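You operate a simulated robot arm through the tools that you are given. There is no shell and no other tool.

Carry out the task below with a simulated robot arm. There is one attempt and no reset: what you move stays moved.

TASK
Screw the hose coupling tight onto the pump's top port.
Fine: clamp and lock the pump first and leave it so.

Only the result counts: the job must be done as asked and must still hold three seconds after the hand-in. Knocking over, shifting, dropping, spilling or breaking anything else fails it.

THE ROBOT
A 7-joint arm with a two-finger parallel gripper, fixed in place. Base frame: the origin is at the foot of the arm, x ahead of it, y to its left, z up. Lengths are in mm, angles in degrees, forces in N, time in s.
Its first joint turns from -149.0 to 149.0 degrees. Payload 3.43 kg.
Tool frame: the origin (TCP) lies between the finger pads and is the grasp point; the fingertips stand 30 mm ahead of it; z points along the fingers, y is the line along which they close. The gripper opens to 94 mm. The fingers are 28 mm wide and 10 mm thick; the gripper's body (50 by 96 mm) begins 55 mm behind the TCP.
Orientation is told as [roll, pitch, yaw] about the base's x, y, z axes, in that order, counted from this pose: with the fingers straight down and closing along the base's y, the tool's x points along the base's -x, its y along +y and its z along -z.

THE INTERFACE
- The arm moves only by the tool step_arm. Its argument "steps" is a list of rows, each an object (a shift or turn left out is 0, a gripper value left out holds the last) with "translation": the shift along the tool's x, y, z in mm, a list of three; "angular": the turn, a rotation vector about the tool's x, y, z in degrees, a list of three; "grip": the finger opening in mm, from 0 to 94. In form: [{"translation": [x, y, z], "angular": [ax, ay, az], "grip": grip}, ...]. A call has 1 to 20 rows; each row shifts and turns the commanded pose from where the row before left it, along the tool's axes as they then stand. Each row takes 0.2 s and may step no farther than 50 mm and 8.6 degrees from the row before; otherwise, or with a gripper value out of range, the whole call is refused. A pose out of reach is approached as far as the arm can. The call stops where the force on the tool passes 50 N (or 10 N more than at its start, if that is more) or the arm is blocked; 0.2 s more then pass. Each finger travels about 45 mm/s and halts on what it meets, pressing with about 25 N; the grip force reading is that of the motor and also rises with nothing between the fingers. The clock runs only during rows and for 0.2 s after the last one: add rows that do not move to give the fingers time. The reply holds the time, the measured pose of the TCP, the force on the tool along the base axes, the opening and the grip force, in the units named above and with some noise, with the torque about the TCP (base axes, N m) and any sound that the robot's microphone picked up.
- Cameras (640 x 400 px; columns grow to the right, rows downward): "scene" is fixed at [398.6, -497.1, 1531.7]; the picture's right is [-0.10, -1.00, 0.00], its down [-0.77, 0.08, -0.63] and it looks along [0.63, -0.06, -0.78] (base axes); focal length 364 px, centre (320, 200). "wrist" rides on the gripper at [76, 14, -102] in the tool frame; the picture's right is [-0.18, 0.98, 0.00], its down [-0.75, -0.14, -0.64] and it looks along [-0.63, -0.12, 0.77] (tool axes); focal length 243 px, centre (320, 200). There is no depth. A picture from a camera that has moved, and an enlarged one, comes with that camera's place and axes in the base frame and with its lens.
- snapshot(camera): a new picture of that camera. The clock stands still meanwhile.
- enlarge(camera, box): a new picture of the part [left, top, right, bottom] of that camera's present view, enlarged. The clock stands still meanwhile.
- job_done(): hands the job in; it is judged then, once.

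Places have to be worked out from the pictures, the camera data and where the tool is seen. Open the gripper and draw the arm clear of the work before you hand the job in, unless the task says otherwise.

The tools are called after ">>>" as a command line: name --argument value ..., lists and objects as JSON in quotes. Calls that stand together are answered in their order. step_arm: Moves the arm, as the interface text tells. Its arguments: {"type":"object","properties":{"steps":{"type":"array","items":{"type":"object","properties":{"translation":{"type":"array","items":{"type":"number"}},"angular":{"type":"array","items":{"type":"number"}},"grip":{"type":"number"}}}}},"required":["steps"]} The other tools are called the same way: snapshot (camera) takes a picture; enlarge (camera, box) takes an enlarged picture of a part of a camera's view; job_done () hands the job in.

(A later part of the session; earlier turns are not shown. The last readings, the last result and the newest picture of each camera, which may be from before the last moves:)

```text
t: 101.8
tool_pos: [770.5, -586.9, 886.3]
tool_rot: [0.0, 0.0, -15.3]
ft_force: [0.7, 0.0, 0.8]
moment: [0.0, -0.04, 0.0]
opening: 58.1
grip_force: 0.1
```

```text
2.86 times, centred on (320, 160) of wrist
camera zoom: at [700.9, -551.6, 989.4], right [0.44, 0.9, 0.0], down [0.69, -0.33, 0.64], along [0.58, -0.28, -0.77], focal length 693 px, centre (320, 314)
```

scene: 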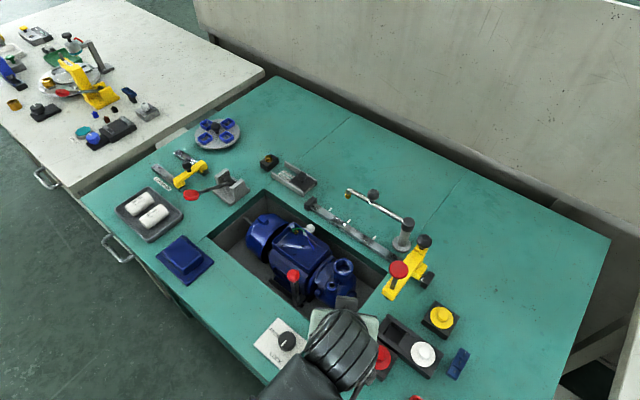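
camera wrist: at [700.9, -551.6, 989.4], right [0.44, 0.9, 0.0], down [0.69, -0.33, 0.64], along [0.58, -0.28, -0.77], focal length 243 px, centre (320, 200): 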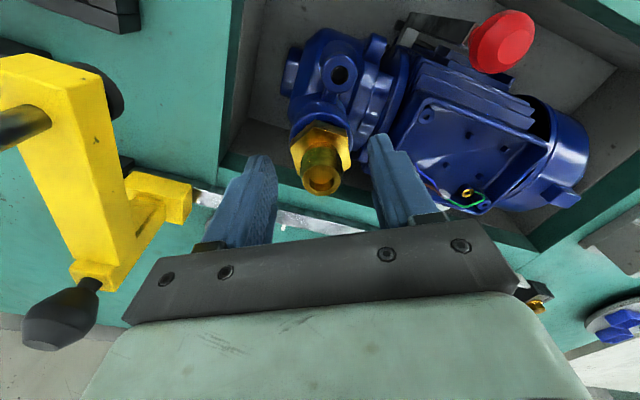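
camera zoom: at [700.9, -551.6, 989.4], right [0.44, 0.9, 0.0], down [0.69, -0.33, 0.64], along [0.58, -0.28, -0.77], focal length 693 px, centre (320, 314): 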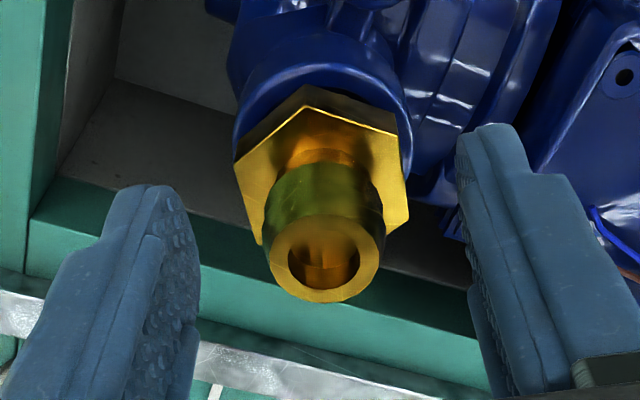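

I'll narrow the opening a little to keep clear of the flange and go down the last stretch in small steps.

>>> step_arm --steps '[{"translation": [0, 0.7, 0], "grip": 47}, {"translation": [0, 0, 5], "grip": 47}, {"translation": [0, 0, 3]}, {"translation": [0, 0, 3]}, {"translation": [0, 0, 0]}]'

>>> enlarge --camera "wrist" --box '[220, 90, 420, 230]'

```text
t: 103.0
tool_pos: [770.4, -587.5, 874.0]
tool_rot: [0.0, 0.0, -15.3]
ft_force: [-0.2, 0.7, 0.0]
moment: [0.02, -0.07, 0.01]
opening: 46.9
grip_force: 0.1
```

```text
2.86 times, centred on (320, 160) of wrist
camera zoom: at [700.9, -550.9, 977.5], right [0.44, 0.9, 0.0], down [0.69, -0.33, 0.64], along [0.58, -0.28, -0.77], focal length 693 px, centre (320, 314)
```

zoom: 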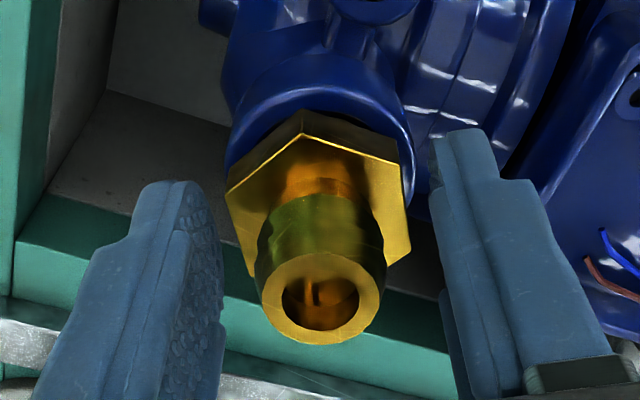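

No contact, and the tips are beside the hex. I'll go 3 mm lower and close on the flats.

>>> step_arm --steps '[{"translation": [0, 0, 2.5]}, {"grip": 28}, {"grip": 28}, {"grip": 28}, {"grip": 28}]'

>>> enlarge --camera "wrist" --box '[220, 90, 420, 230]'

```text
t: 104.2
tool_pos: [770.7, -586.4, 871.8]
tool_rot: [0.0, -0.1, -15.3]
ft_force: [-0.3, -0.7, -0.7]
moment: [0.0, 0.0, -0.01]
opening: 38.0
grip_force: 25.5
```

```text
2.86 times, centred on (320, 160) of wrist
camera zoom: at [700.7, -550.6, 975.2], right [0.44, 0.9, 0.0], down [0.69, -0.33, 0.64], along [0.58, -0.28, -0.77], focal length 693 px, centre (320, 314)
```

zoom: 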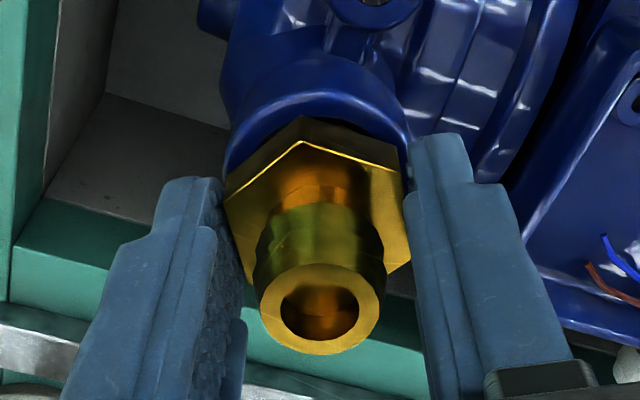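

The hex is held upright. I'll turn it clockwise (seen from above) 60° with a slight downward feed, and watch force and torque.

>>> step_arm --steps '[{"translation": [0, 0, 0.5], "angular": [0, 0, 7.5]}, {"translation": [0, 0, 0.2], "angular": [0, 0, 7.5]}, {"translation": [0, 0, 0.2], "angular": [0, 0, 7.5]}, {"translation": [0, 0, 0.2], "angular": [0, 0, 7.5]}, {"translation": [0, 0, 0.2], "angular": [0, 0, 7.5]}, {"translation": [0, 0, 0.2], "angular": [0, 0, 7.5]}, {"translation": [0, 0, 0.2], "angular": [0, 0, 7.5]}, {"translation": [0, 0, 0.2], "angular": [0, 0, 7.5]}, {"translation": [0, 0, 0]}]'

>>> enlarge --camera "wrist" --box '[220, 90, 420, 230]'

```text
t: 106.2
tool_pos: [770.7, -586.7, 869.8]
tool_rot: [0.0, -0.1, -75.5]
ft_force: [-0.2, -10.2, 10.1]
moment: [-0.2, 0.02, -0.01]
opening: 38.1
grip_force: 25.3
```

```text
2.86 times, centred on (320, 160) of wrist
camera zoom: at [764.9, -507.0, 973.4], right [1.0, 0.07, 0.0], down [0.05, -0.76, 0.64], along [0.04, -0.64, -0.77], focal length 693 px, centre (320, 314)
```

zoom: 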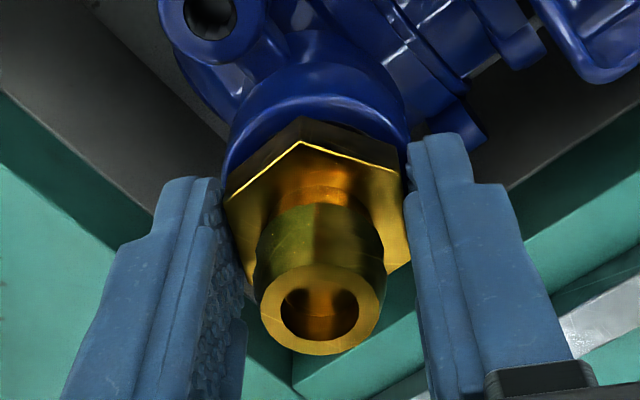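

The coupling turned with the gripper with 10 N of down-load and a small sideways force. I'll correct that and continue turning to yaw -135.

>>> step_arm --steps '[{"translation": [-1, 0, 0.2], "angular": [0, 0, 7.5]}, {"translation": [0, 0, 0.2], "angular": [0, 0, 7.5]}, {"translation": [0, 0, 0.2], "angular": [0, 0, 7.5]}, {"translation": [0, 0, 0.2], "angular": [0, 0, 7.5]}, {"translation": [0, 0, 0.2], "angular": [0, 0, 7.5]}, {"translation": [0, 0, 0.2], "angular": [0, 0, 7.5]}, {"translation": [0, 0, 0.2], "angular": [0, 0, 7.5]}, {"translation": [0, 0, 0.2], "angular": [0, 0, 7.5]}, {"translation": [0, 0, 0]}]'

>>> enlarge --camera "wrist" --box '[220, 90, 420, 230]'

```text
t: 108.2
tool_pos: [770.2, -586.1, 868.7]
tool_rot: [-0.1, 0.0, -135.4]
ft_force: [-0.8, 5.5, 10.3]
moment: [0.13, 0.05, -0.01]
opening: 37.9
grip_force: 25.3
```

```text
2.86 times, centred on (320, 160) of wrist
camera zoom: at [834.6, -541.2, 972.3], right [0.56, -0.83, 0.0], down [-0.64, -0.43, 0.64], along [-0.53, -0.36, -0.77], focal length 693 px, centre (320, 314)
```

zoom: 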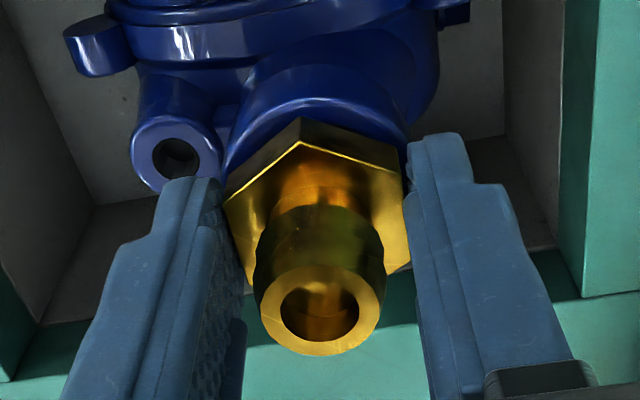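

It's descending as it turns, with about 10 N of load. I'll continue to yaw -195.

>>> step_arm --steps '[{"translation": [0, 0, 0.2], "angular": [0, 0, 7.5]}, {"translation": [0, 0, 0.2], "angular": [0, 0, 7.5]}, {"translation": [0, 0, 0.2], "angular": [0, 0, 7.5]}, {"translation": [0, 0, 0.2], "angular": [0, 0, 7.5]}, {"translation": [0, 0, 0.2], "angular": [0, 0, 7.5]}, {"translation": [0, 0, 0.2], "angular": [0, 0, 7.5]}, {"translation": [0, 0, 0.2], "angular": [0, 0, 7.5]}, {"translation": [0, 0, 0.2], "angular": [0, 0, 7.3]}, {"translation": [0, 0, 0]}]'

>>> enlarge --camera "wrist" --box '[220, 90, 420, 230]'

>>> enlarge --camera "scene" --box '[310, 220, 390, 290]'

```text
t: 110.2
tool_pos: [769.9, -587.6, 869.7]
tool_rot: [0.1, -0.1, 164.7]
ft_force: [-4.6, 3.1, 18.5]
moment: [0.28, 0.09, -0.08]
opening: 37.6
grip_force: 24.9
```

```text
2.86 times, centred on (320, 160) of wrist
camera zoom: at [840.1, -618.3, 971.4], right [-0.44, -0.9, 0.0], down [-0.69, 0.34, 0.64], along [-0.58, 0.28, -0.77], focal length 693 px, centre (320, 314)
```

zoom: 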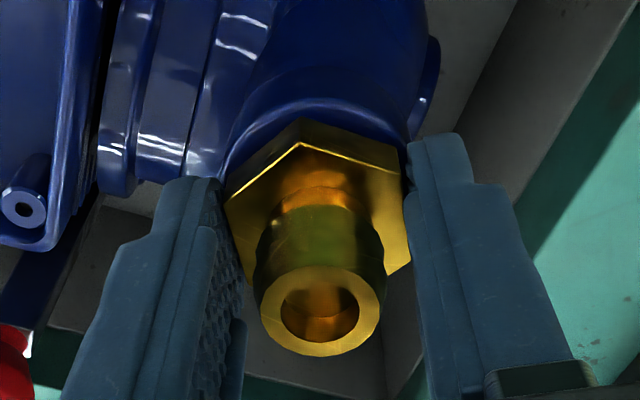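

```text
5.71 times, centred on (350, 255) of scene
camera zoom: at [398.6, -497.1, 1531.7], right [-0.1, -1.0, 0.0], down [-0.77, 0.08, -0.63], along [0.63, -0.06, -0.78], focal length 2078 px, centre (149, -114)
```

zoom: 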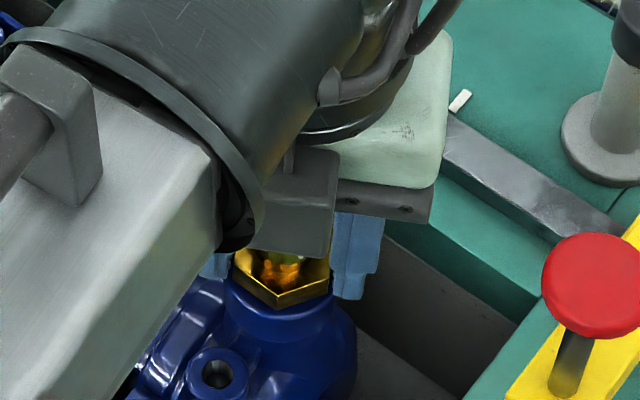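

The coupling has gone down about 4 mm over half a turn and there's no torque yet. I'll open, rise clear of the hex, turn back to yaw -15 and regrip.

>>> step_arm --steps '[{"grip": 44}, {"grip": 52}, {"grip": 52}, {"translation": [0, 0, -25]}, {"angular": [0, 0, -8.5]}, {"angular": [0, 0, -8.5]}, {"angular": [0, 0, -8.5]}, {"angular": [0, 0, -8.5]}, {"angular": [0, 0, -8.5]}, {"angular": [0, 0, -8.5]}, {"angular": [0, 0, -8.5]}, {"angular": [0, 0, -8.5]}, {"angular": [0, 0, -8.5]}, {"angular": [0, 0, -8.5]}, {"angular": [0, 0, -8.5]}, {"angular": [0, 0, -8.5]}, {"angular": [0, 0, -8.5]}, {"angular": [0, 0, -8.5]}, {"angular": [0, 0, -8.5]}, {"angular": [0, 0, -8.5]}]'

>>> step_arm --steps '[{"angular": [0, 0, -8.5]}, {"angular": [0, 0, -8.5]}, {"angular": [0, 0, -8.5]}, {"angular": [0, 0, -8.5]}, {"angular": [0, 0, -8.5]}, {"angular": [0, 0, -1]}, {"translation": [0, 0, 0]}]'

>>> enlarge --camera "wrist" --box '[220, 80, 420, 220]'

>>> enlarge --camera "scene" --box '[310, 220, 390, 290]'

```text
t: 114.4
tool_pos: [771.2, -587.3, 891.7]
tool_rot: [0.0, 0.0, -59.0]
ft_force: [0.1, -0.8, 0.2]
moment: [0.01, -0.03, 0.01]
opening: 52.2
grip_force: 0.1
```

```text
t: 116.0
tool_pos: [771.3, -587.6, 890.9]
tool_rot: [-0.1, 0.1, -15.5]
ft_force: [-0.4, -0.4, -0.8]
moment: [0.01, -0.02, 0.01]
opening: 52.1
grip_force: 0.0
```

```text
2.86 times, centred on (320, 150) of wrist
camera zoom: at [701.4, -550.8, 994.7], right [0.44, 0.9, 0.0], down [0.69, -0.34, 0.64], along [0.58, -0.28, -0.77], focal length 693 px, centre (320, 343)
```

zoom: 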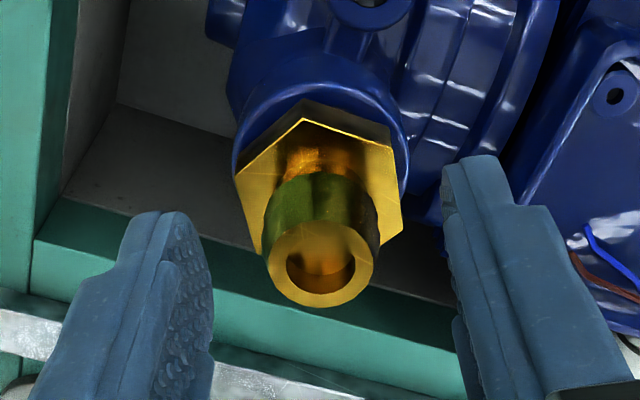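

```text
5.71 times, centred on (350, 255) of scene
camera zoom: at [398.6, -497.1, 1531.7], right [-0.1, -1.0, 0.0], down [-0.77, 0.08, -0.63], along [0.63, -0.06, -0.78], focal length 2078 px, centre (149, -114)
```

zoom: 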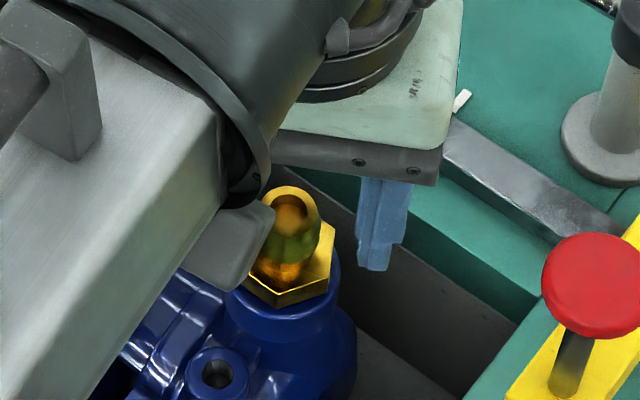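

The barrel top is now near z≈875.5, so the coupling has gone down about 4 mm. I'll regrip a little above the rim.

>>> step_arm --steps '[{"translation": [0, 0, 12], "grip": 47}, {"translation": [0, 0, 8]}, {"translation": [0, 0, 3]}, {"grip": 28}, {"grip": 28}, {"grip": 28}, {"grip": 28}]'

>>> enlarge --camera "wrist" --box '[220, 90, 420, 230]'

```text
t: 117.6
tool_pos: [771.2, -587.5, 869.3]
tool_rot: [0.0, 0.0, -15.6]
ft_force: [-0.4, 3.6, 0.4]
moment: [0.06, 0.0, -0.01]
opening: 38.0
grip_force: 25.0
```

```text
2.86 times, centred on (320, 160) of wrist
camera zoom: at [701.5, -550.6, 972.5], right [0.44, 0.9, 0.0], down [0.69, -0.34, 0.64], along [0.58, -0.28, -0.77], focal length 693 px, centre (320, 314)
```

zoom: 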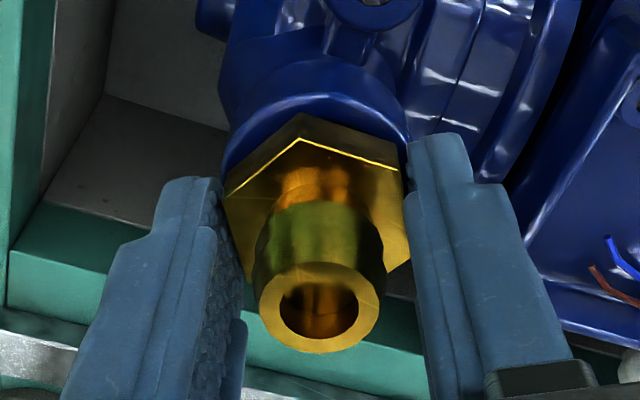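

Gripped again. This time I'll turn 60° without any down-feed; a thread that bites will pull the tool down (negative z force).

>>> step_arm --steps '[{"angular": [0, 0, 7.5]}, {"angular": [0, 0, 7.5]}, {"angular": [0, 0, 7.5]}, {"angular": [0, 0, 7.5]}, {"angular": [0, 0, 7.5]}, {"angular": [0, 0, 7.5]}, {"angular": [0, 0, 7.5]}, {"angular": [0, 0, 7.5]}, {"translation": [0, 0, 0]}]'

>>> enlarge --camera "wrist" --box '[220, 90, 420, 230]'

```text
t: 119.6
tool_pos: [771.3, -587.7, 868.6]
tool_rot: [0.1, 0.0, -75.7]
ft_force: [3.6, -6.8, -0.3]
moment: [-0.12, -0.08, 0.05]
opening: 38.1
grip_force: 25.1
```

```text
2.86 times, centred on (320, 160) of wrist
camera zoom: at [765.5, -507.7, 971.7], right [1.0, 0.06, 0.0], down [0.05, -0.76, 0.64], along [0.04, -0.64, -0.77], focal length 693 px, centre (320, 314)
```

zoom: 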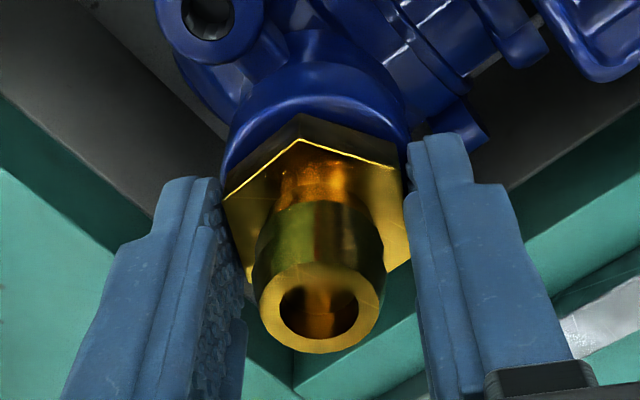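

There is no pull from the thread. I'll press down 1 mm without turning, to see whether the coupling slides freely or is held by a thread.

>>> step_arm --steps '[{"translation": [0, 0, 0.7]}, {"translation": [0, 0, 0.7]}, {"translation": [0, 0, 0]}, {"translation": [0, 0, 0]}]'

```text
t: 120.6
tool_pos: [771.0, -586.9, 868.2]
tool_rot: [0.0, -0.1, -75.6]
ft_force: [3.4, -11.6, 9.5]
moment: [-0.17, -0.2, -0.1]
opening: 38.0
grip_force: 25.2
```

It resists with 9.5 N, so something is supporting it. With this preload, I'll turn 60° more with no feed and see whether the load is relieved.

>>> step_arm --steps '[{"translation": [-0.7, 0, 0], "angular": [0, 0, 7.5]}, {"angular": [0, 0, 7.5]}, {"angular": [0, 0, 7.5]}, {"angular": [0, 0, 7.5]}, {"angular": [0, 0, 7.5]}, {"angular": [0, 0, 7.5]}, {"angular": [0, 0, 7.5]}, {"angular": [0, 0, 7.5]}, {"translation": [0, 0, 0]}]'

```text
t: 122.6
tool_pos: [769.9, -587.4, 867.9]
tool_rot: [0.0, -0.1, -135.7]
ft_force: [-3.6, 3.5, 12.7]
moment: [-0.08, -0.06, 0.01]
opening: 38.0
grip_force: 25.3
```

The load isn't relieved, so the thread isn't biting yet, or the hex is already on the rim. I'll release, back off and take a low side view of the gap.

>>> step_arm --steps '[{"grip": 44}, {"grip": 54}, {"grip": 54}, {"translation": [0, 0, -40]}, {"translation": [0, 0, -20], "angular": [0, 0, -8]}, {"angular": [0, 0, -8.5]}, {"angular": [0, 0, -8.5]}, {"angular": [0, 0, -8.5]}, {"angular": [0, 0, -8.5]}, {"angular": [0, 0, -8.5]}, {"angular": [0, 0, -8.5]}, {"translation": [0, 0, 0]}]'

>>> step_arm --steps '[{"translation": [35, 0, 0], "angular": [0, -7.5, 0]}, {"translation": [35, 0, 0], "angular": [0, -7.5, 0]}, {"angular": [0, -7.5, 0]}, {"angular": [0, -7.5, 0]}, {"angular": [0, -7.5, 0]}, {"translation": [10, 0, 17]}, {"translation": [10, 0, 17]}, {"translation": [0, 0, 0]}]'

>>> snapshot --camera "wrist"

```text
t: 125.2
tool_pos: [771.9, -588.7, 927.0]
tool_rot: [0.0, 0.0, -76.5]
ft_force: [-0.3, 0.0, -0.1]
moment: [0.02, -0.03, -0.01]
opening: 54.0
grip_force: 0.0
```

```text
t: 127.0
tool_pos: [753.8, -524.3, 882.0]
tool_rot: [0.0, -37.5, -76.6]
ft_force: [-0.1, -0.5, 0.7]
moment: [0.02, 0.01, 0.0]
opening: 54.2
grip_force: 0.1
```

```text
taken
camera wrist: at [740.1, -399.7, 918.8], right [0.99, 0.09, 0.11], down [-0.09, -0.23, 0.97], along [0.11, -0.97, -0.22], focal length 243 px, centre (320, 200)
```

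wrist: 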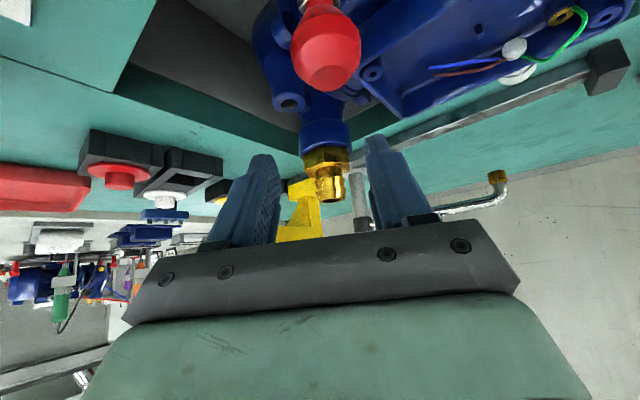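

>>> enlarge --camera "wrist" --box '[280, 110, 370, 210]'

>>> enlarge --camera "scene" --box '[320, 230, 380, 290]'

```text
4.00 times, centred on (325, 160) of wrist
camera zoom: at [740.1, -399.7, 918.8], right [0.99, 0.09, 0.11], down [-0.09, -0.23, 0.97], along [0.11, -0.97, -0.22], focal length 970 px, centre (300, 360)
```

zoom: 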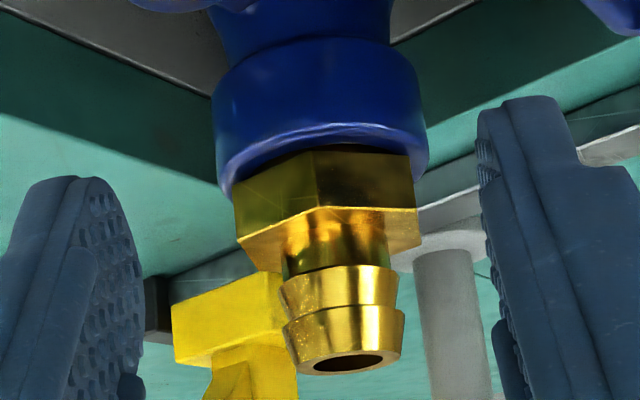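

```text
6.67 times, centred on (350, 260) of scene
camera zoom: at [398.6, -497.1, 1531.7], right [-0.1, -1.0, 0.0], down [-0.77, 0.08, -0.63], along [0.63, -0.06, -0.78], focal length 2425 px, centre (120, -200)
```

zoom: 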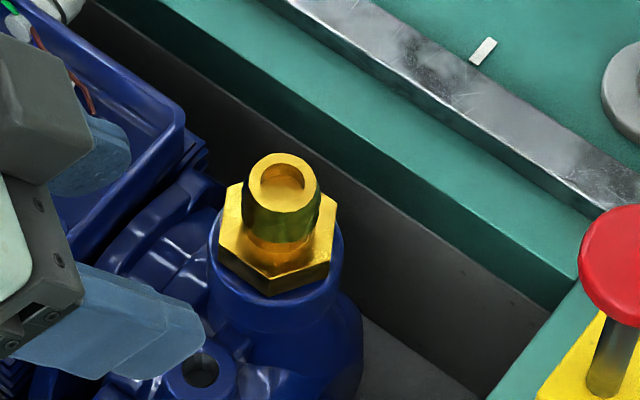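

From the side the hex sits almost on the rim with no stub showing, yet it turned freely. I'll regrip it and test with a gentle upward pull whether any thread holds it.

>>> step_arm --steps '[{"translation": [-15.2, 0, -19.9]}, {"translation": [-15.2, 0, -19.9]}, {"angular": [0, 7.5, 0]}, {"angular": [0, 7.5, 0]}, {"angular": [0, 7.5, 0]}, {"angular": [0, 7.5, 0]}, {"angular": [0, 7.5, 0]}, {"translation": [-32.6, 1, 0]}, {"translation": [-32.6, 1, 0]}, {"angular": [0, 0, -7.6]}, {"angular": [0, 0, -7.6]}, {"angular": [0, 0, -7.6]}, {"angular": [0, 0, -7.6]}, {"angular": [0, 0, -7.6]}, {"angular": [0, 0, -7.6]}, {"angular": [0, 0, -7.6]}, {"angular": [0, 0, -7.6]}, {"translation": [0, 0, 0]}]'

>>> enlarge --camera "wrist" --box '[220, 60, 420, 200]'

```text
t: 130.8
tool_pos: [773.8, -589.4, 932.7]
tool_rot: [0.0, -0.1, -15.6]
ft_force: [0.4, 0.1, -0.1]
moment: [-0.01, -0.02, -0.02]
opening: 53.9
grip_force: 0.0
```

```text
2.86 times, centred on (320, 130) of wrist
camera zoom: at [703.8, -551.3, 1036.9], right [0.44, 0.9, 0.0], down [0.69, -0.34, 0.64], along [0.58, -0.29, -0.77], focal length 693 px, centre (320, 400)
```

zoom: 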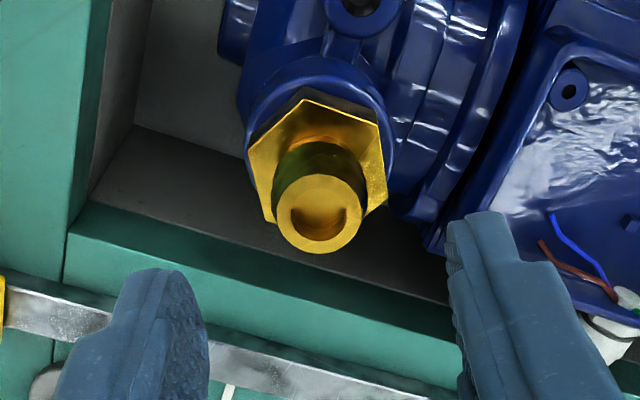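

The coupling axis is 3.6 mm nearer the base than the tool. I'll correct that, descend and grip the hex.

>>> step_arm --steps '[{"translation": [3.5, 0.6, 25], "grip": 50}, {"translation": [0, 0, 22]}, {"translation": [0, 0, 12], "grip": 47}, {"translation": [0, 0, 5]}, {"translation": [0, 0, 0]}, {"grip": 28}, {"grip": 28}, {"grip": 28}, {"grip": 28}]'

>>> enlarge --camera "wrist" --box '[220, 90, 420, 230]'

```text
t: 132.8
tool_pos: [770.1, -586.6, 869.4]
tool_rot: [-0.1, 0.0, -15.8]
ft_force: [-0.4, -4.8, 0.2]
moment: [-0.1, 0.04, 0.01]
opening: 38.2
grip_force: 25.0
```

```text
2.86 times, centred on (320, 160) of wrist
camera zoom: at [700.2, -549.6, 972.6], right [0.45, 0.9, 0.0], down [0.69, -0.34, 0.64], along [0.57, -0.29, -0.77], focal length 693 px, centre (320, 314)
```

zoom: 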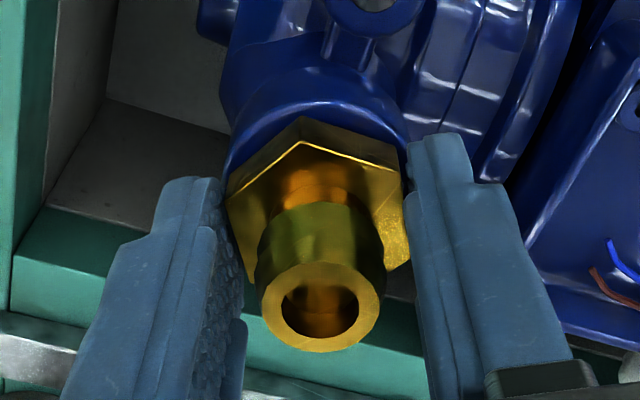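

Gripped (38.2 mm). Now a gentle 2 mm pull upward to test for thread engagement.

>>> step_arm --steps '[{"translation": [0, -0.6, -0.7]}, {"translation": [0, 0, -0.7]}, {"translation": [0, 0, -0.7]}, {"translation": [0, 0, 0]}]'

>>> enlarge --camera "wrist" --box '[220, 90, 420, 230]'

```text
t: 133.8
tool_pos: [769.8, -587.3, 870.2]
tool_rot: [0.1, 0.1, -15.8]
ft_force: [2.3, 0.9, -11.3]
moment: [0.03, -0.08, 0.0]
opening: 37.8
grip_force: 24.9
```

```text
2.86 times, centred on (320, 160) of wrist
camera zoom: at [700.2, -550.0, 974.5], right [0.44, 0.9, 0.0], down [0.69, -0.34, 0.64], along [0.57, -0.28, -0.77], focal length 693 px, centre (320, 314)
```

zoom: 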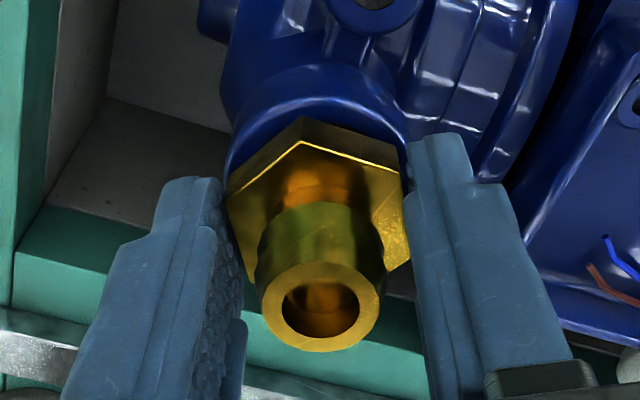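

The pull met 11 N of resistance with no movement, so the thread is holding the coupling. I'll return to a light down-preload and keep turning clockwise, watching torque and z force.

>>> step_arm --steps '[{"translation": [0, 0, 1.4]}, {"translation": [0, 0, 1.2]}, {"translation": [0, 0, 0]}]'

>>> step_arm --steps '[{"angular": [0, 0, 7.5]}, {"angular": [0, 0, 7.5]}, {"angular": [0, 0, 7.5]}, {"angular": [0, 0, 7.5]}, {"angular": [0, 0, 7.5]}, {"angular": [0, 0, 7.5]}, {"angular": [0, 0, 7.5]}, {"angular": [0, 0, 7.5]}, {"translation": [0, 0, 0]}]'

>>> step_arm --steps '[{"angular": [0, 0, 7.5]}, {"angular": [0, 0, 7.5]}, {"angular": [0, 0, 7.5]}, {"angular": [0, 0, 7.5]}, {"angular": [0, 0, 7.5]}, {"angular": [0, 0, 7.5]}, {"angular": [0, 0, 7.5]}, {"angular": [0, 0, 7.5]}, {"translation": [0, 0, 0]}]'

```text
t: 134.6
tool_pos: [770.1, -586.4, 869.8]
tool_rot: [0.0, 0.1, -15.8]
ft_force: [2.5, 0.6, -0.5]
moment: [-0.02, -0.04, 0.0]
opening: 37.8
grip_force: 25.3
```

```text
t: 136.6
tool_pos: [769.7, -587.0, 868.6]
tool_rot: [0.1, 0.0, -75.9]
ft_force: [9.7, 5.6, 0.2]
moment: [0.3, -0.32, 0.01]
opening: 37.8
grip_force: 25.1
```

```text
t: 138.6
tool_pos: [770.8, -587.5, 868.8]
tool_rot: [0.0, 0.0, -135.8]
ft_force: [8.1, 9.3, -7.3]
moment: [0.22, -0.17, -0.04]
opening: 37.7
grip_force: 24.8
```

The z force went negative as it turned, so the thread is drawing the coupling down. I'll correct the small side load and continue to yaw -195 with a matching feed.

>>> step_arm --steps '[{"translation": [1, 0, 0.3], "angular": [0, 0, 7.5]}, {"translation": [0, 0, 0.1], "angular": [0, 0, 7.5]}, {"translation": [0, 0, 0.1], "angular": [0, 0, 7.5]}, {"translation": [0, 0, 0.1], "angular": [0, 0, 7.5]}, {"translation": [0, 0, 0.1], "angular": [0, 0, 7.5]}, {"translation": [0, 0, 0.1], "angular": [0, 0, 7.5]}, {"translation": [0, 0, 0.1], "angular": [0, 0, 7.5]}, {"translation": [0, 0, 0.1], "angular": [0, 0, 7.5]}, {"translation": [0, 0, 0]}]'

>>> enlarge --camera "wrist" --box '[220, 90, 420, 230]'

```text
t: 140.6
tool_pos: [770.6, -587.1, 868.3]
tool_rot: [0.0, 0.0, 164.1]
ft_force: [-0.3, -1.1, 0.5]
moment: [-0.04, 0.01, 0.26]
opening: 37.8
grip_force: 24.3
```

```text
2.86 times, centred on (320, 160) of wrist
camera zoom: at [839.0, -619.2, 971.3], right [-0.45, -0.89, 0.0], down [-0.69, 0.34, 0.64], along [-0.57, 0.29, -0.77], focal length 693 px, centre (320, 314)
```

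zoom: 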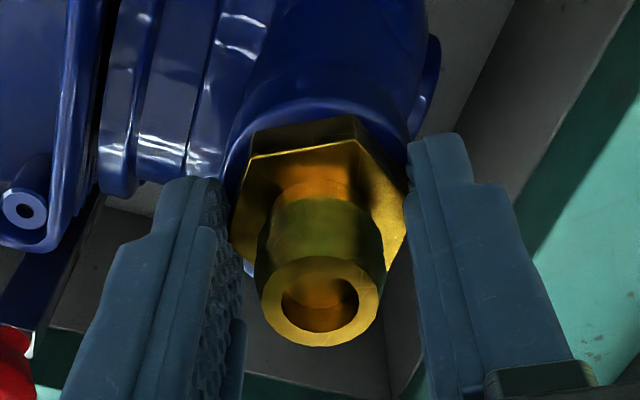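

The gripper slipped about 30° round the hex with a reaction torque, so the coupling has met firm resistance. I'll regrip and tighten again to confirm it has reached its seat.

>>> step_arm --steps '[{"grip": 44}, {"grip": 52}, {"grip": 52}, {"translation": [0, 0, -25]}, {"angular": [0, 0, -8.5]}, {"angular": [0, 0, -8.5]}, {"angular": [0, 0, -8.5]}, {"angular": [0, 0, -8.5]}, {"angular": [0, 0, -8.5]}, {"angular": [0, 0, -8.5]}, {"angular": [0, 0, -8.5]}, {"angular": [0, 0, -8.5]}, {"angular": [0, 0, -8.5]}, {"angular": [0, 0, -8.5]}, {"angular": [0, 0, -8.5]}, {"angular": [0, 0, -8.5]}, {"angular": [0, 0, -8.5]}, {"angular": [0, 0, -8.5]}, {"angular": [0, 0, -8.5]}, {"angular": [0, 0, -8.5]}]'

>>> step_arm --steps '[{"angular": [0, 0, -8.5]}, {"angular": [0, 0, -3.5]}, {"translation": [0, 0, 0]}]'

>>> enlarge --camera "wrist" --box '[220, 80, 420, 220]'

>>> enlarge --camera "scene" --box '[320, 230, 380, 290]'

```text
t: 144.8
tool_pos: [770.5, -586.3, 893.1]
tool_rot: [0.0, 0.0, -59.6]
ft_force: [0.2, -0.2, 0.0]
moment: [-0.01, -0.01, 0.0]
opening: 52.1
grip_force: 0.0
```

```text
t: 145.6
tool_pos: [770.8, -585.3, 893.6]
tool_rot: [-0.1, -0.1, -47.7]
ft_force: [0.0, -0.3, -1.1]
moment: [0.01, -0.02, 0.0]
opening: 52.1
grip_force: 0.0
```

```text
2.86 times, centred on (320, 150) of wrist
camera zoom: at [729.7, -517.7, 996.9], right [0.85, 0.52, 0.0], down [0.4, -0.65, 0.64], along [0.34, -0.55, -0.77], focal length 693 px, centre (320, 343)
```

zoom: 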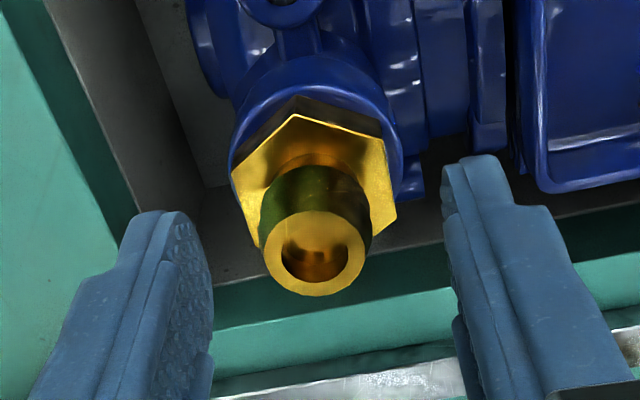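

```text
6.67 times, centred on (350, 260) of scene
camera zoom: at [398.6, -497.1, 1531.7], right [-0.1, -1.0, 0.0], down [-0.77, 0.08, -0.63], along [0.63, -0.06, -0.78], focal length 2425 px, centre (120, -200)
```

zoom: 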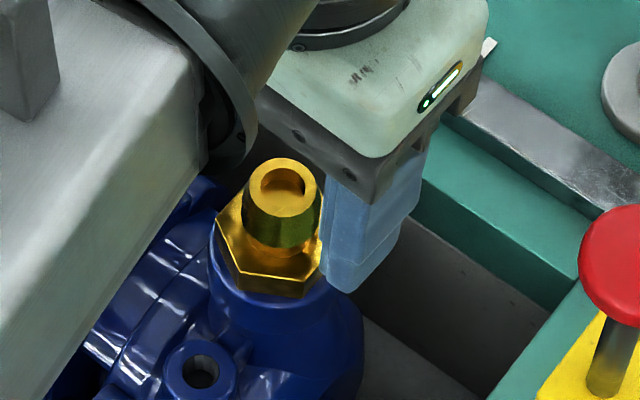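

The hex flats now line up with the fingers at yaw -47.7. I'll regrip here and tighten in small angles while reading the torque.

>>> step_arm --steps '[{"translation": [0, 0, 12], "grip": 47}, {"translation": [0, 0, 8]}, {"translation": [0, 0, 4]}, {"grip": 20}, {"grip": 20}, {"grip": 20}, {"grip": 20}]'

>>> step_arm --steps '[{"angular": [0, 0, 5]}, {"angular": [0, 0, 5]}]'

>>> enlarge --camera "wrist" --box '[220, 90, 420, 230]'

```text
t: 147.2
tool_pos: [769.5, -587.0, 870.0]
tool_rot: [-0.1, 0.0, -47.9]
ft_force: [-11.2, -10.5, 0.0]
moment: [-0.2, 0.25, 0.0]
opening: 37.6
grip_force: 25.4
```

```text
t: 147.8
tool_pos: [770.9, -586.7, 869.0]
tool_rot: [-0.1, 0.1, -57.8]
ft_force: [-9.8, -12.7, 2.4]
moment: [-0.3, 0.19, 0.15]
opening: 37.1
grip_force: 24.9
```

```text
2.86 times, centred on (320, 160) of wrist
camera zoom: at [741.6, -512.5, 972.8], right [0.93, 0.37, 0.0], down [0.28, -0.71, 0.64], along [0.23, -0.6, -0.77], focal length 693 px, centre (320, 314)
```

zoom: 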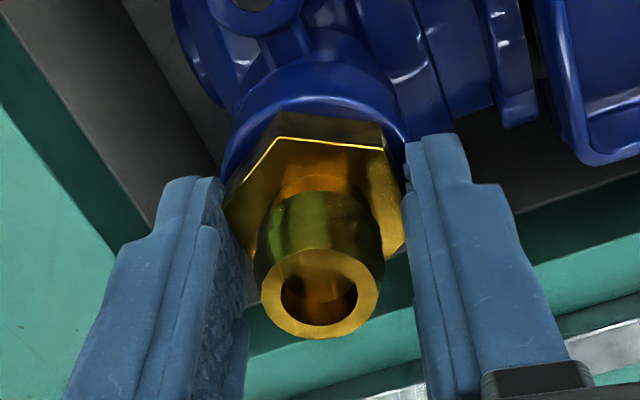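

The gripper slipped 10° round the hex, so the coupling no longer turns at this torque. I'll try a firmer grip command before tightening again, to see whether it turns further.

>>> step_arm --steps '[{"grip": 0}, {"grip": 0}, {"grip": 0}, {"grip": 0}]'

```text
t: 148.8
tool_pos: [770.7, -586.2, 869.3]
tool_rot: [-0.2, 0.1, -57.8]
ft_force: [-8.7, -13.2, 4.4]
moment: [-0.3, 0.17, -0.04]
opening: 36.7
grip_force: 24.8
```

There's a sideways load of 15 N that may add friction. I'll relieve it, then try turning clockwise again.

>>> step_arm --steps '[{"translation": [-0.7, -1.6, 0]}, {"translation": [0, 0, 0]}]'

>>> step_arm --steps '[{"angular": [0, 0, 5]}, {"angular": [0, 0, 5]}, {"angular": [0, 0, 5]}]'

>>> enlarge --camera "wrist" --box '[220, 90, 420, 230]'

```text
t: 149.4
tool_pos: [770.8, -587.2, 869.5]
tool_rot: [0.0, -0.1, -57.9]
ft_force: [-3.2, -4.1, 0.2]
moment: [-0.2, 0.1, 0.01]
opening: 36.7
grip_force: 25.2
```

```text
t: 150.2
tool_pos: [769.7, -587.1, 870.2]
tool_rot: [0.0, -0.1, -72.8]
ft_force: [1.2, 1.0, 2.2]
moment: [0.03, 0.07, 0.43]
opening: 37.9
grip_force: 24.9
```

```text
2.86 times, centred on (320, 160) of wrist
camera zoom: at [760.8, -507.8, 973.0], right [0.99, 0.11, 0.0], down [0.09, -0.76, 0.64], along [0.07, -0.64, -0.77], focal length 693 px, centre (320, 314)
```

zoom: 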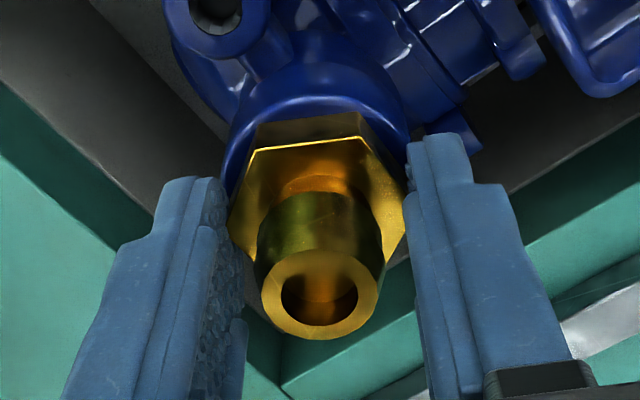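

The torque reached 0.43 Nm with the hex not moving, which looks like a hard seat. I'll press a little further to be sure it's fully tight.

>>> step_arm --steps '[{"angular": [0, 0, 5]}, {"angular": [0, 0, 5]}]'

>>> enlarge --camera "wrist" --box '[220, 90, 420, 230]'

```text
t: 150.8
tool_pos: [771.1, -588.5, 869.9]
tool_rot: [-0.1, 0.0, -82.9]
ft_force: [5.3, 3.3, 2.8]
moment: [0.05, -0.13, 0.24]
opening: 37.3
grip_force: 25.1
```

```text
2.86 times, centred on (320, 160) of wrist
camera zoom: at [774.4, -507.5, 972.6], right [1.0, -0.06, 0.0], down [-0.05, -0.77, 0.64], along [-0.04, -0.64, -0.77], focal length 693 px, centre (320, 314)
```

zoom: 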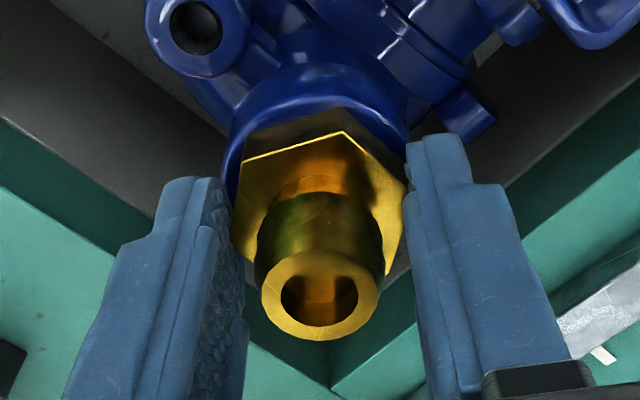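

The coupling stays put while the gripper slips around it, so it is tight. I'll release, back off and inspect the seat from the side.

>>> step_arm --steps '[{"grip": 44}, {"grip": 54}, {"grip": 54}, {"translation": [0, 0, -30]}, {"translation": [0, 0, -30]}, {"translation": [35, 0, 0], "angular": [0, -7.5, 0]}, {"translation": [35, 0, 0], "angular": [0, -7.5, 0]}, {"angular": [0, -7.5, 0]}, {"angular": [0, -7.5, 0]}, {"angular": [0, -7.5, 0]}, {"translation": [10, 0, 17]}, {"translation": [10, 0, 17]}, {"translation": [0, 0, 0]}]'

>>> enlarge --camera "wrist" --box '[280, 110, 370, 210]'

>>> enlarge --camera "scene" --box '[325, 240, 365, 280]'

```text
t: 153.6
tool_pos: [761.5, -523.5, 886.1]
tool_rot: [0.0, -37.5, -82.9]
ft_force: [0.8, -0.3, -0.4]
moment: [0.02, 0.01, 0.02]
opening: 54.2
grip_force: 0.1
```

```text
4.00 times, centred on (325, 160) of wrist
camera zoom: at [760.3, -397.8, 922.1], right [0.99, -0.02, 0.11], down [-0.11, -0.22, 0.97], along [0.0, -0.97, -0.22], focal length 970 px, centre (300, 360)
```

zoom: 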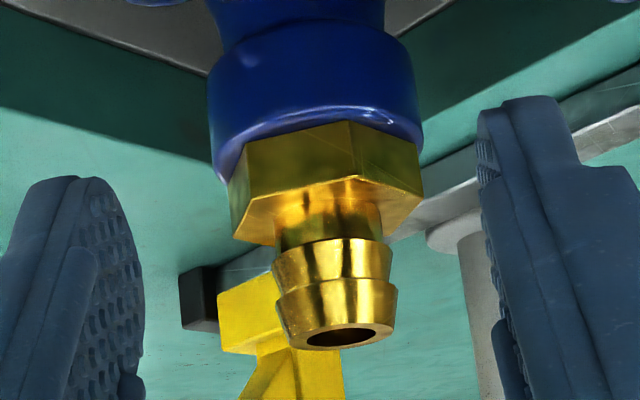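

```text
10.00 times, centred on (345, 260) of scene
camera zoom: at [398.6, -497.1, 1531.7], right [-0.1, -1.0, 0.0], down [-0.77, 0.08, -0.63], along [0.63, -0.06, -0.78], focal length 3637 px, centre (70, -400)
```

zoom: 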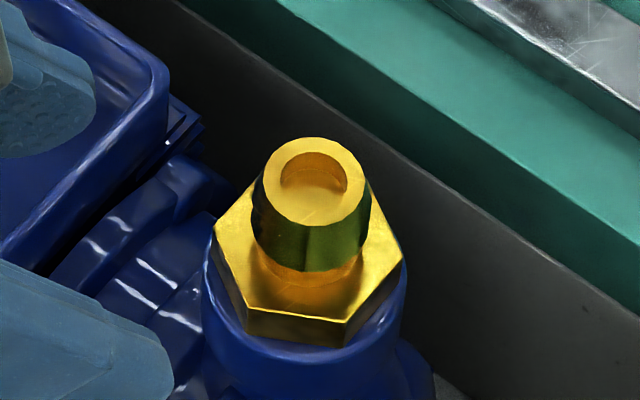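

The hex now sits flush on the rim. For certainty I'll apply one more tightening with the fingers square on the flats (yaw -47.7) and the tool well centred.

>>> step_arm --steps '[{"translation": [-15.2, 0, -19.9]}, {"translation": [-15.2, 0, -19.9]}, {"angular": [0, 7.5, 0]}, {"angular": [0, 7.5, 0]}, {"angular": [0, 7.5, 0]}, {"angular": [0, 7.5, 0]}, {"angular": [0, 7.5, 0]}, {"translation": [-32.1, 0.6, 0]}, {"translation": [-32.1, 0.6, 0]}, {"angular": [0, 0, -7]}, {"angular": [0, 0, -7]}, {"angular": [0, 0, -7]}, {"angular": [0, 0, -7]}, {"angular": [0, 0, -7.2]}, {"translation": [0, 0, 20]}, {"translation": [0, 0, 0]}]'

>>> enlarge --camera "wrist" --box '[220, 80, 420, 220]'

```text
t: 157.0
tool_pos: [770.2, -587.4, 915.0]
tool_rot: [0.0, 0.0, -47.6]
ft_force: [-0.1, -0.7, 0.1]
moment: [0.0, 0.01, 0.02]
opening: 54.1
grip_force: 0.1
```

```text
2.86 times, centred on (320, 150) of wrist
camera zoom: at [729.3, -519.1, 1018.6], right [0.85, 0.53, 0.0], down [0.4, -0.65, 0.64], along [0.34, -0.55, -0.77], focal length 693 px, centre (320, 343)
```

zoom: 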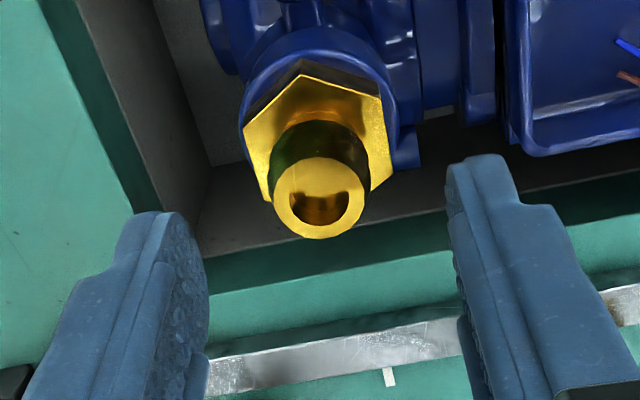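

The hex orientation is unchanged, so the flats still match yaw -47.6. I'll correct 1.6 mm, descend and grip.

>>> step_arm --steps '[{"translation": [1.6, 0.3, 24]}, {"translation": [0, 0, 14], "grip": 47}, {"translation": [0, 0, 8]}, {"translation": [0, 0, 0]}, {"grip": 20}, {"grip": 20}, {"grip": 20}, {"grip": 20}]'

>>> enlarge --camera "wrist" --box '[220, 90, 420, 230]'

```text
t: 158.8
tool_pos: [768.6, -587.6, 869.6]
tool_rot: [0.0, 0.1, -47.6]
ft_force: [-1.8, -0.7, 0.1]
moment: [-0.04, 0.06, 0.01]
opening: 37.8
grip_force: 25.1
```

```text
2.86 times, centred on (320, 160) of wrist
camera zoom: at [728.0, -517.7, 973.4], right [0.85, 0.53, 0.0], down [0.4, -0.65, 0.64], along [0.34, -0.55, -0.77], focal length 693 px, centre (320, 314)
```

zoom: 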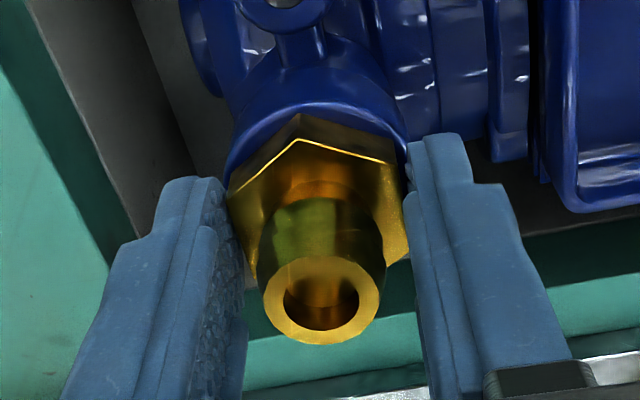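

Well centred, with almost no side force. I'll turn clockwise in small steps and read the torque.

>>> step_arm --steps '[{"angular": [0, 0, 3]}, {"angular": [0, 0, 3]}]'

>>> step_arm --steps '[{"angular": [0, 0, 4]}, {"angular": [0, 0, 4]}]'

>>> step_arm --steps '[{"angular": [0, 0, 4]}, {"angular": [0, 0, 4]}]'

>>> enlarge --camera "wrist" --box '[220, 90, 420, 230]'

```text
t: 159.4
tool_pos: [769.2, -585.2, 870.0]
tool_rot: [-0.1, 0.0, -53.8]
ft_force: [-2.3, -4.3, 1.2]
moment: [-0.04, 0.01, 0.25]
opening: 37.3
grip_force: 25.6
```

```text
t: 160.0
tool_pos: [768.4, -586.2, 870.3]
tool_rot: [-0.2, 0.1, -61.7]
ft_force: [-4.4, -4.4, -0.4]
moment: [-0.1, 0.11, 0.42]
opening: 37.2
grip_force: 24.4
```

```text
t: 160.6
tool_pos: [768.7, -585.4, 869.8]
tool_rot: [0.0, 0.0, -69.8]
ft_force: [-5.0, -4.4, 0.8]
moment: [-0.06, 0.04, 0.48]
opening: 37.6
grip_force: 24.8
```

```text
2.86 times, centred on (320, 160) of wrist
camera zoom: at [756.2, -507.1, 973.2], right [0.99, 0.17, 0.0], down [0.13, -0.76, 0.64], along [0.11, -0.63, -0.77], focal length 693 px, centre (320, 314)
```

zoom: 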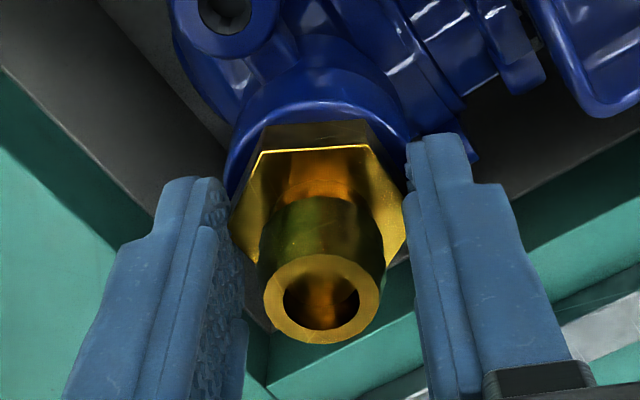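

A torque of 0.48 Nm is held with the hex staying fixed, so the coupling is tight. I'll open the gripper, rise clear and check the whole scene.

>>> step_arm --steps '[{"grip": 42}, {"grip": 48}, {"grip": 56}, {"grip": 56}, {"translation": [0, 0, -30]}, {"translation": [0, 0, -45]}, {"translation": [0, 0, -45]}, {"translation": [0, 0, -45]}, {"translation": [0, 0, -45]}, {"translation": [0, 0, -30]}, {"translation": [0, 0, 0]}]'

>>> snapshot --camera "wrist"

>>> snapshot --camera "scene"

```text
t: 163.0
tool_pos: [770.5, -585.3, 1109.1]
tool_rot: [0.1, 0.1, -69.7]
ft_force: [0.6, -0.9, 0.6]
moment: [0.0, -0.03, 0.01]
opening: 56.0
grip_force: 0.1
```

```text
taken
camera wrist: at [756.7, -507.4, 1212.9], right [0.99, 0.17, 0.0], down [0.13, -0.76, 0.64], along [0.11, -0.63, -0.77], focal length 243 px, centre (320, 200)
```

wrist: 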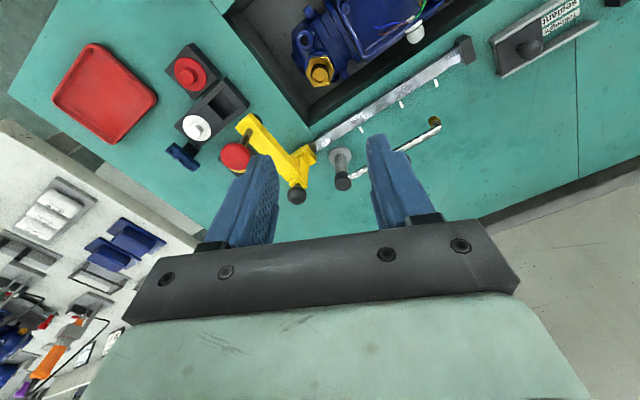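

```text
taken
```

scene: 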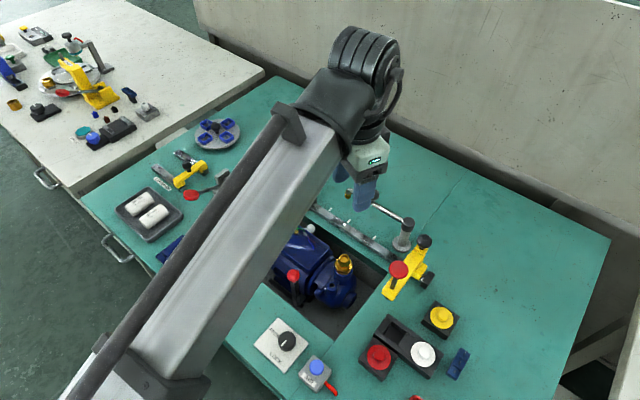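

Everything appears in place. I'll enlarge the clamp, dial, coupling and plunger areas for a last check.

>>> enlarge --camera "scene" --box '[250, 240, 370, 360]'

>>> enlarge --camera "scene" --box '[350, 220, 480, 390]'

>>> enlarge --camera "wrist" --box '[140, 30, 360, 200]'

```text
3.33 times, centred on (310, 300) of scene
camera zoom: at [398.6, -497.1, 1531.7], right [-0.1, -1.0, 0.0], down [-0.77, 0.08, -0.63], along [0.63, -0.06, -0.78], focal length 1212 px, centre (353, -133)
```

zoom: 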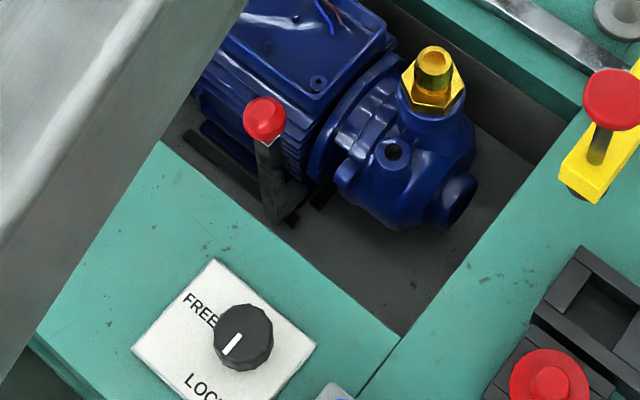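

```text
2.35 times, centred on (415, 305) of scene
camera zoom: at [398.6, -497.1, 1531.7], right [-0.1, -1.0, 0.0], down [-0.77, 0.08, -0.63], along [0.63, -0.06, -0.78], focal length 856 px, centre (96, -47)
```

zoom: 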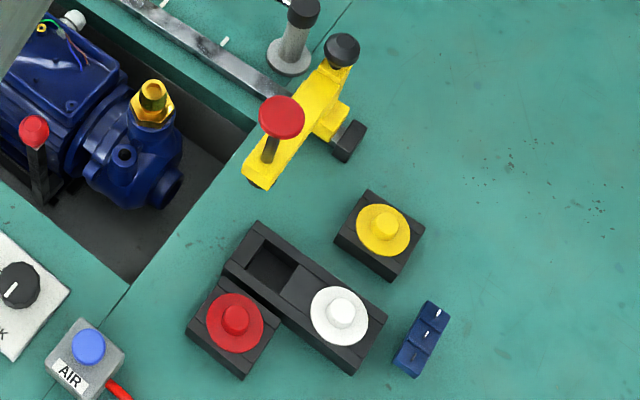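

```text
2.35 times, centred on (250, 115) of wrist
camera zoom: at [756.7, -507.4, 1212.9], right [0.99, 0.17, 0.0], down [0.13, -0.76, 0.64], along [0.11, -0.63, -0.77], focal length 571 px, centre (485, 400)
```

zoom: 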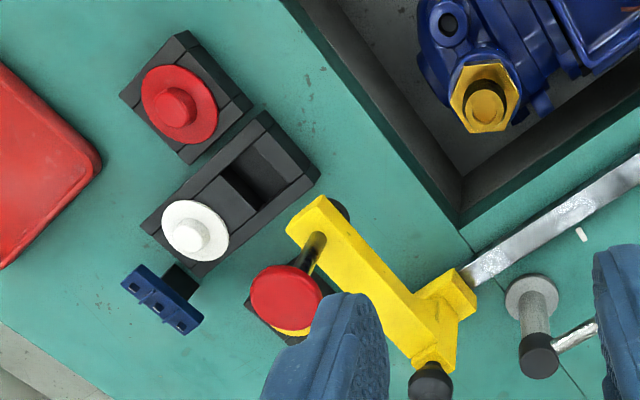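

The clamp is home, the dial points to LOCK, the coupling sits flush and everything else is where it was. I'll draw the arm further up and away, then hand in.

>>> step_arm --steps '[{"translation": [10.5, 26.4, -22], "grip": 90}, {"translation": [10.5, 26.4, -22]}, {"translation": [10.5, 26.4, -22]}, {"translation": [0, 0, 0]}, {"translation": [0, 0, 0]}]'

>>> snapshot --camera "scene"

```text
t: 164.2
tool_pos: [834.7, -527.5, 1177.7]
tool_rot: [-0.1, 0.0, -69.7]
ft_force: [-0.7, -0.7, 0.4]
moment: [-0.01, 0.03, 0.01]
opening: 90.1
grip_force: 0.1
```

```text
taken
```

scene: 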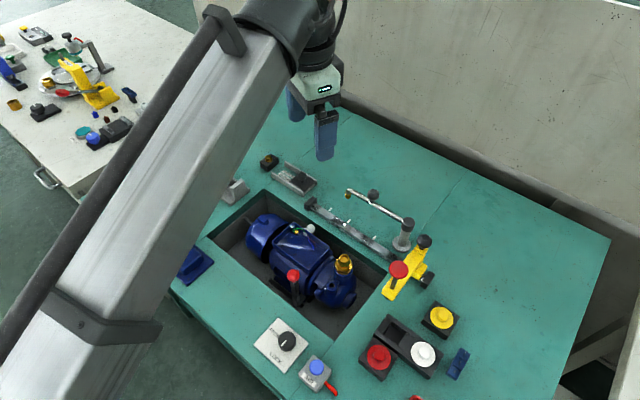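

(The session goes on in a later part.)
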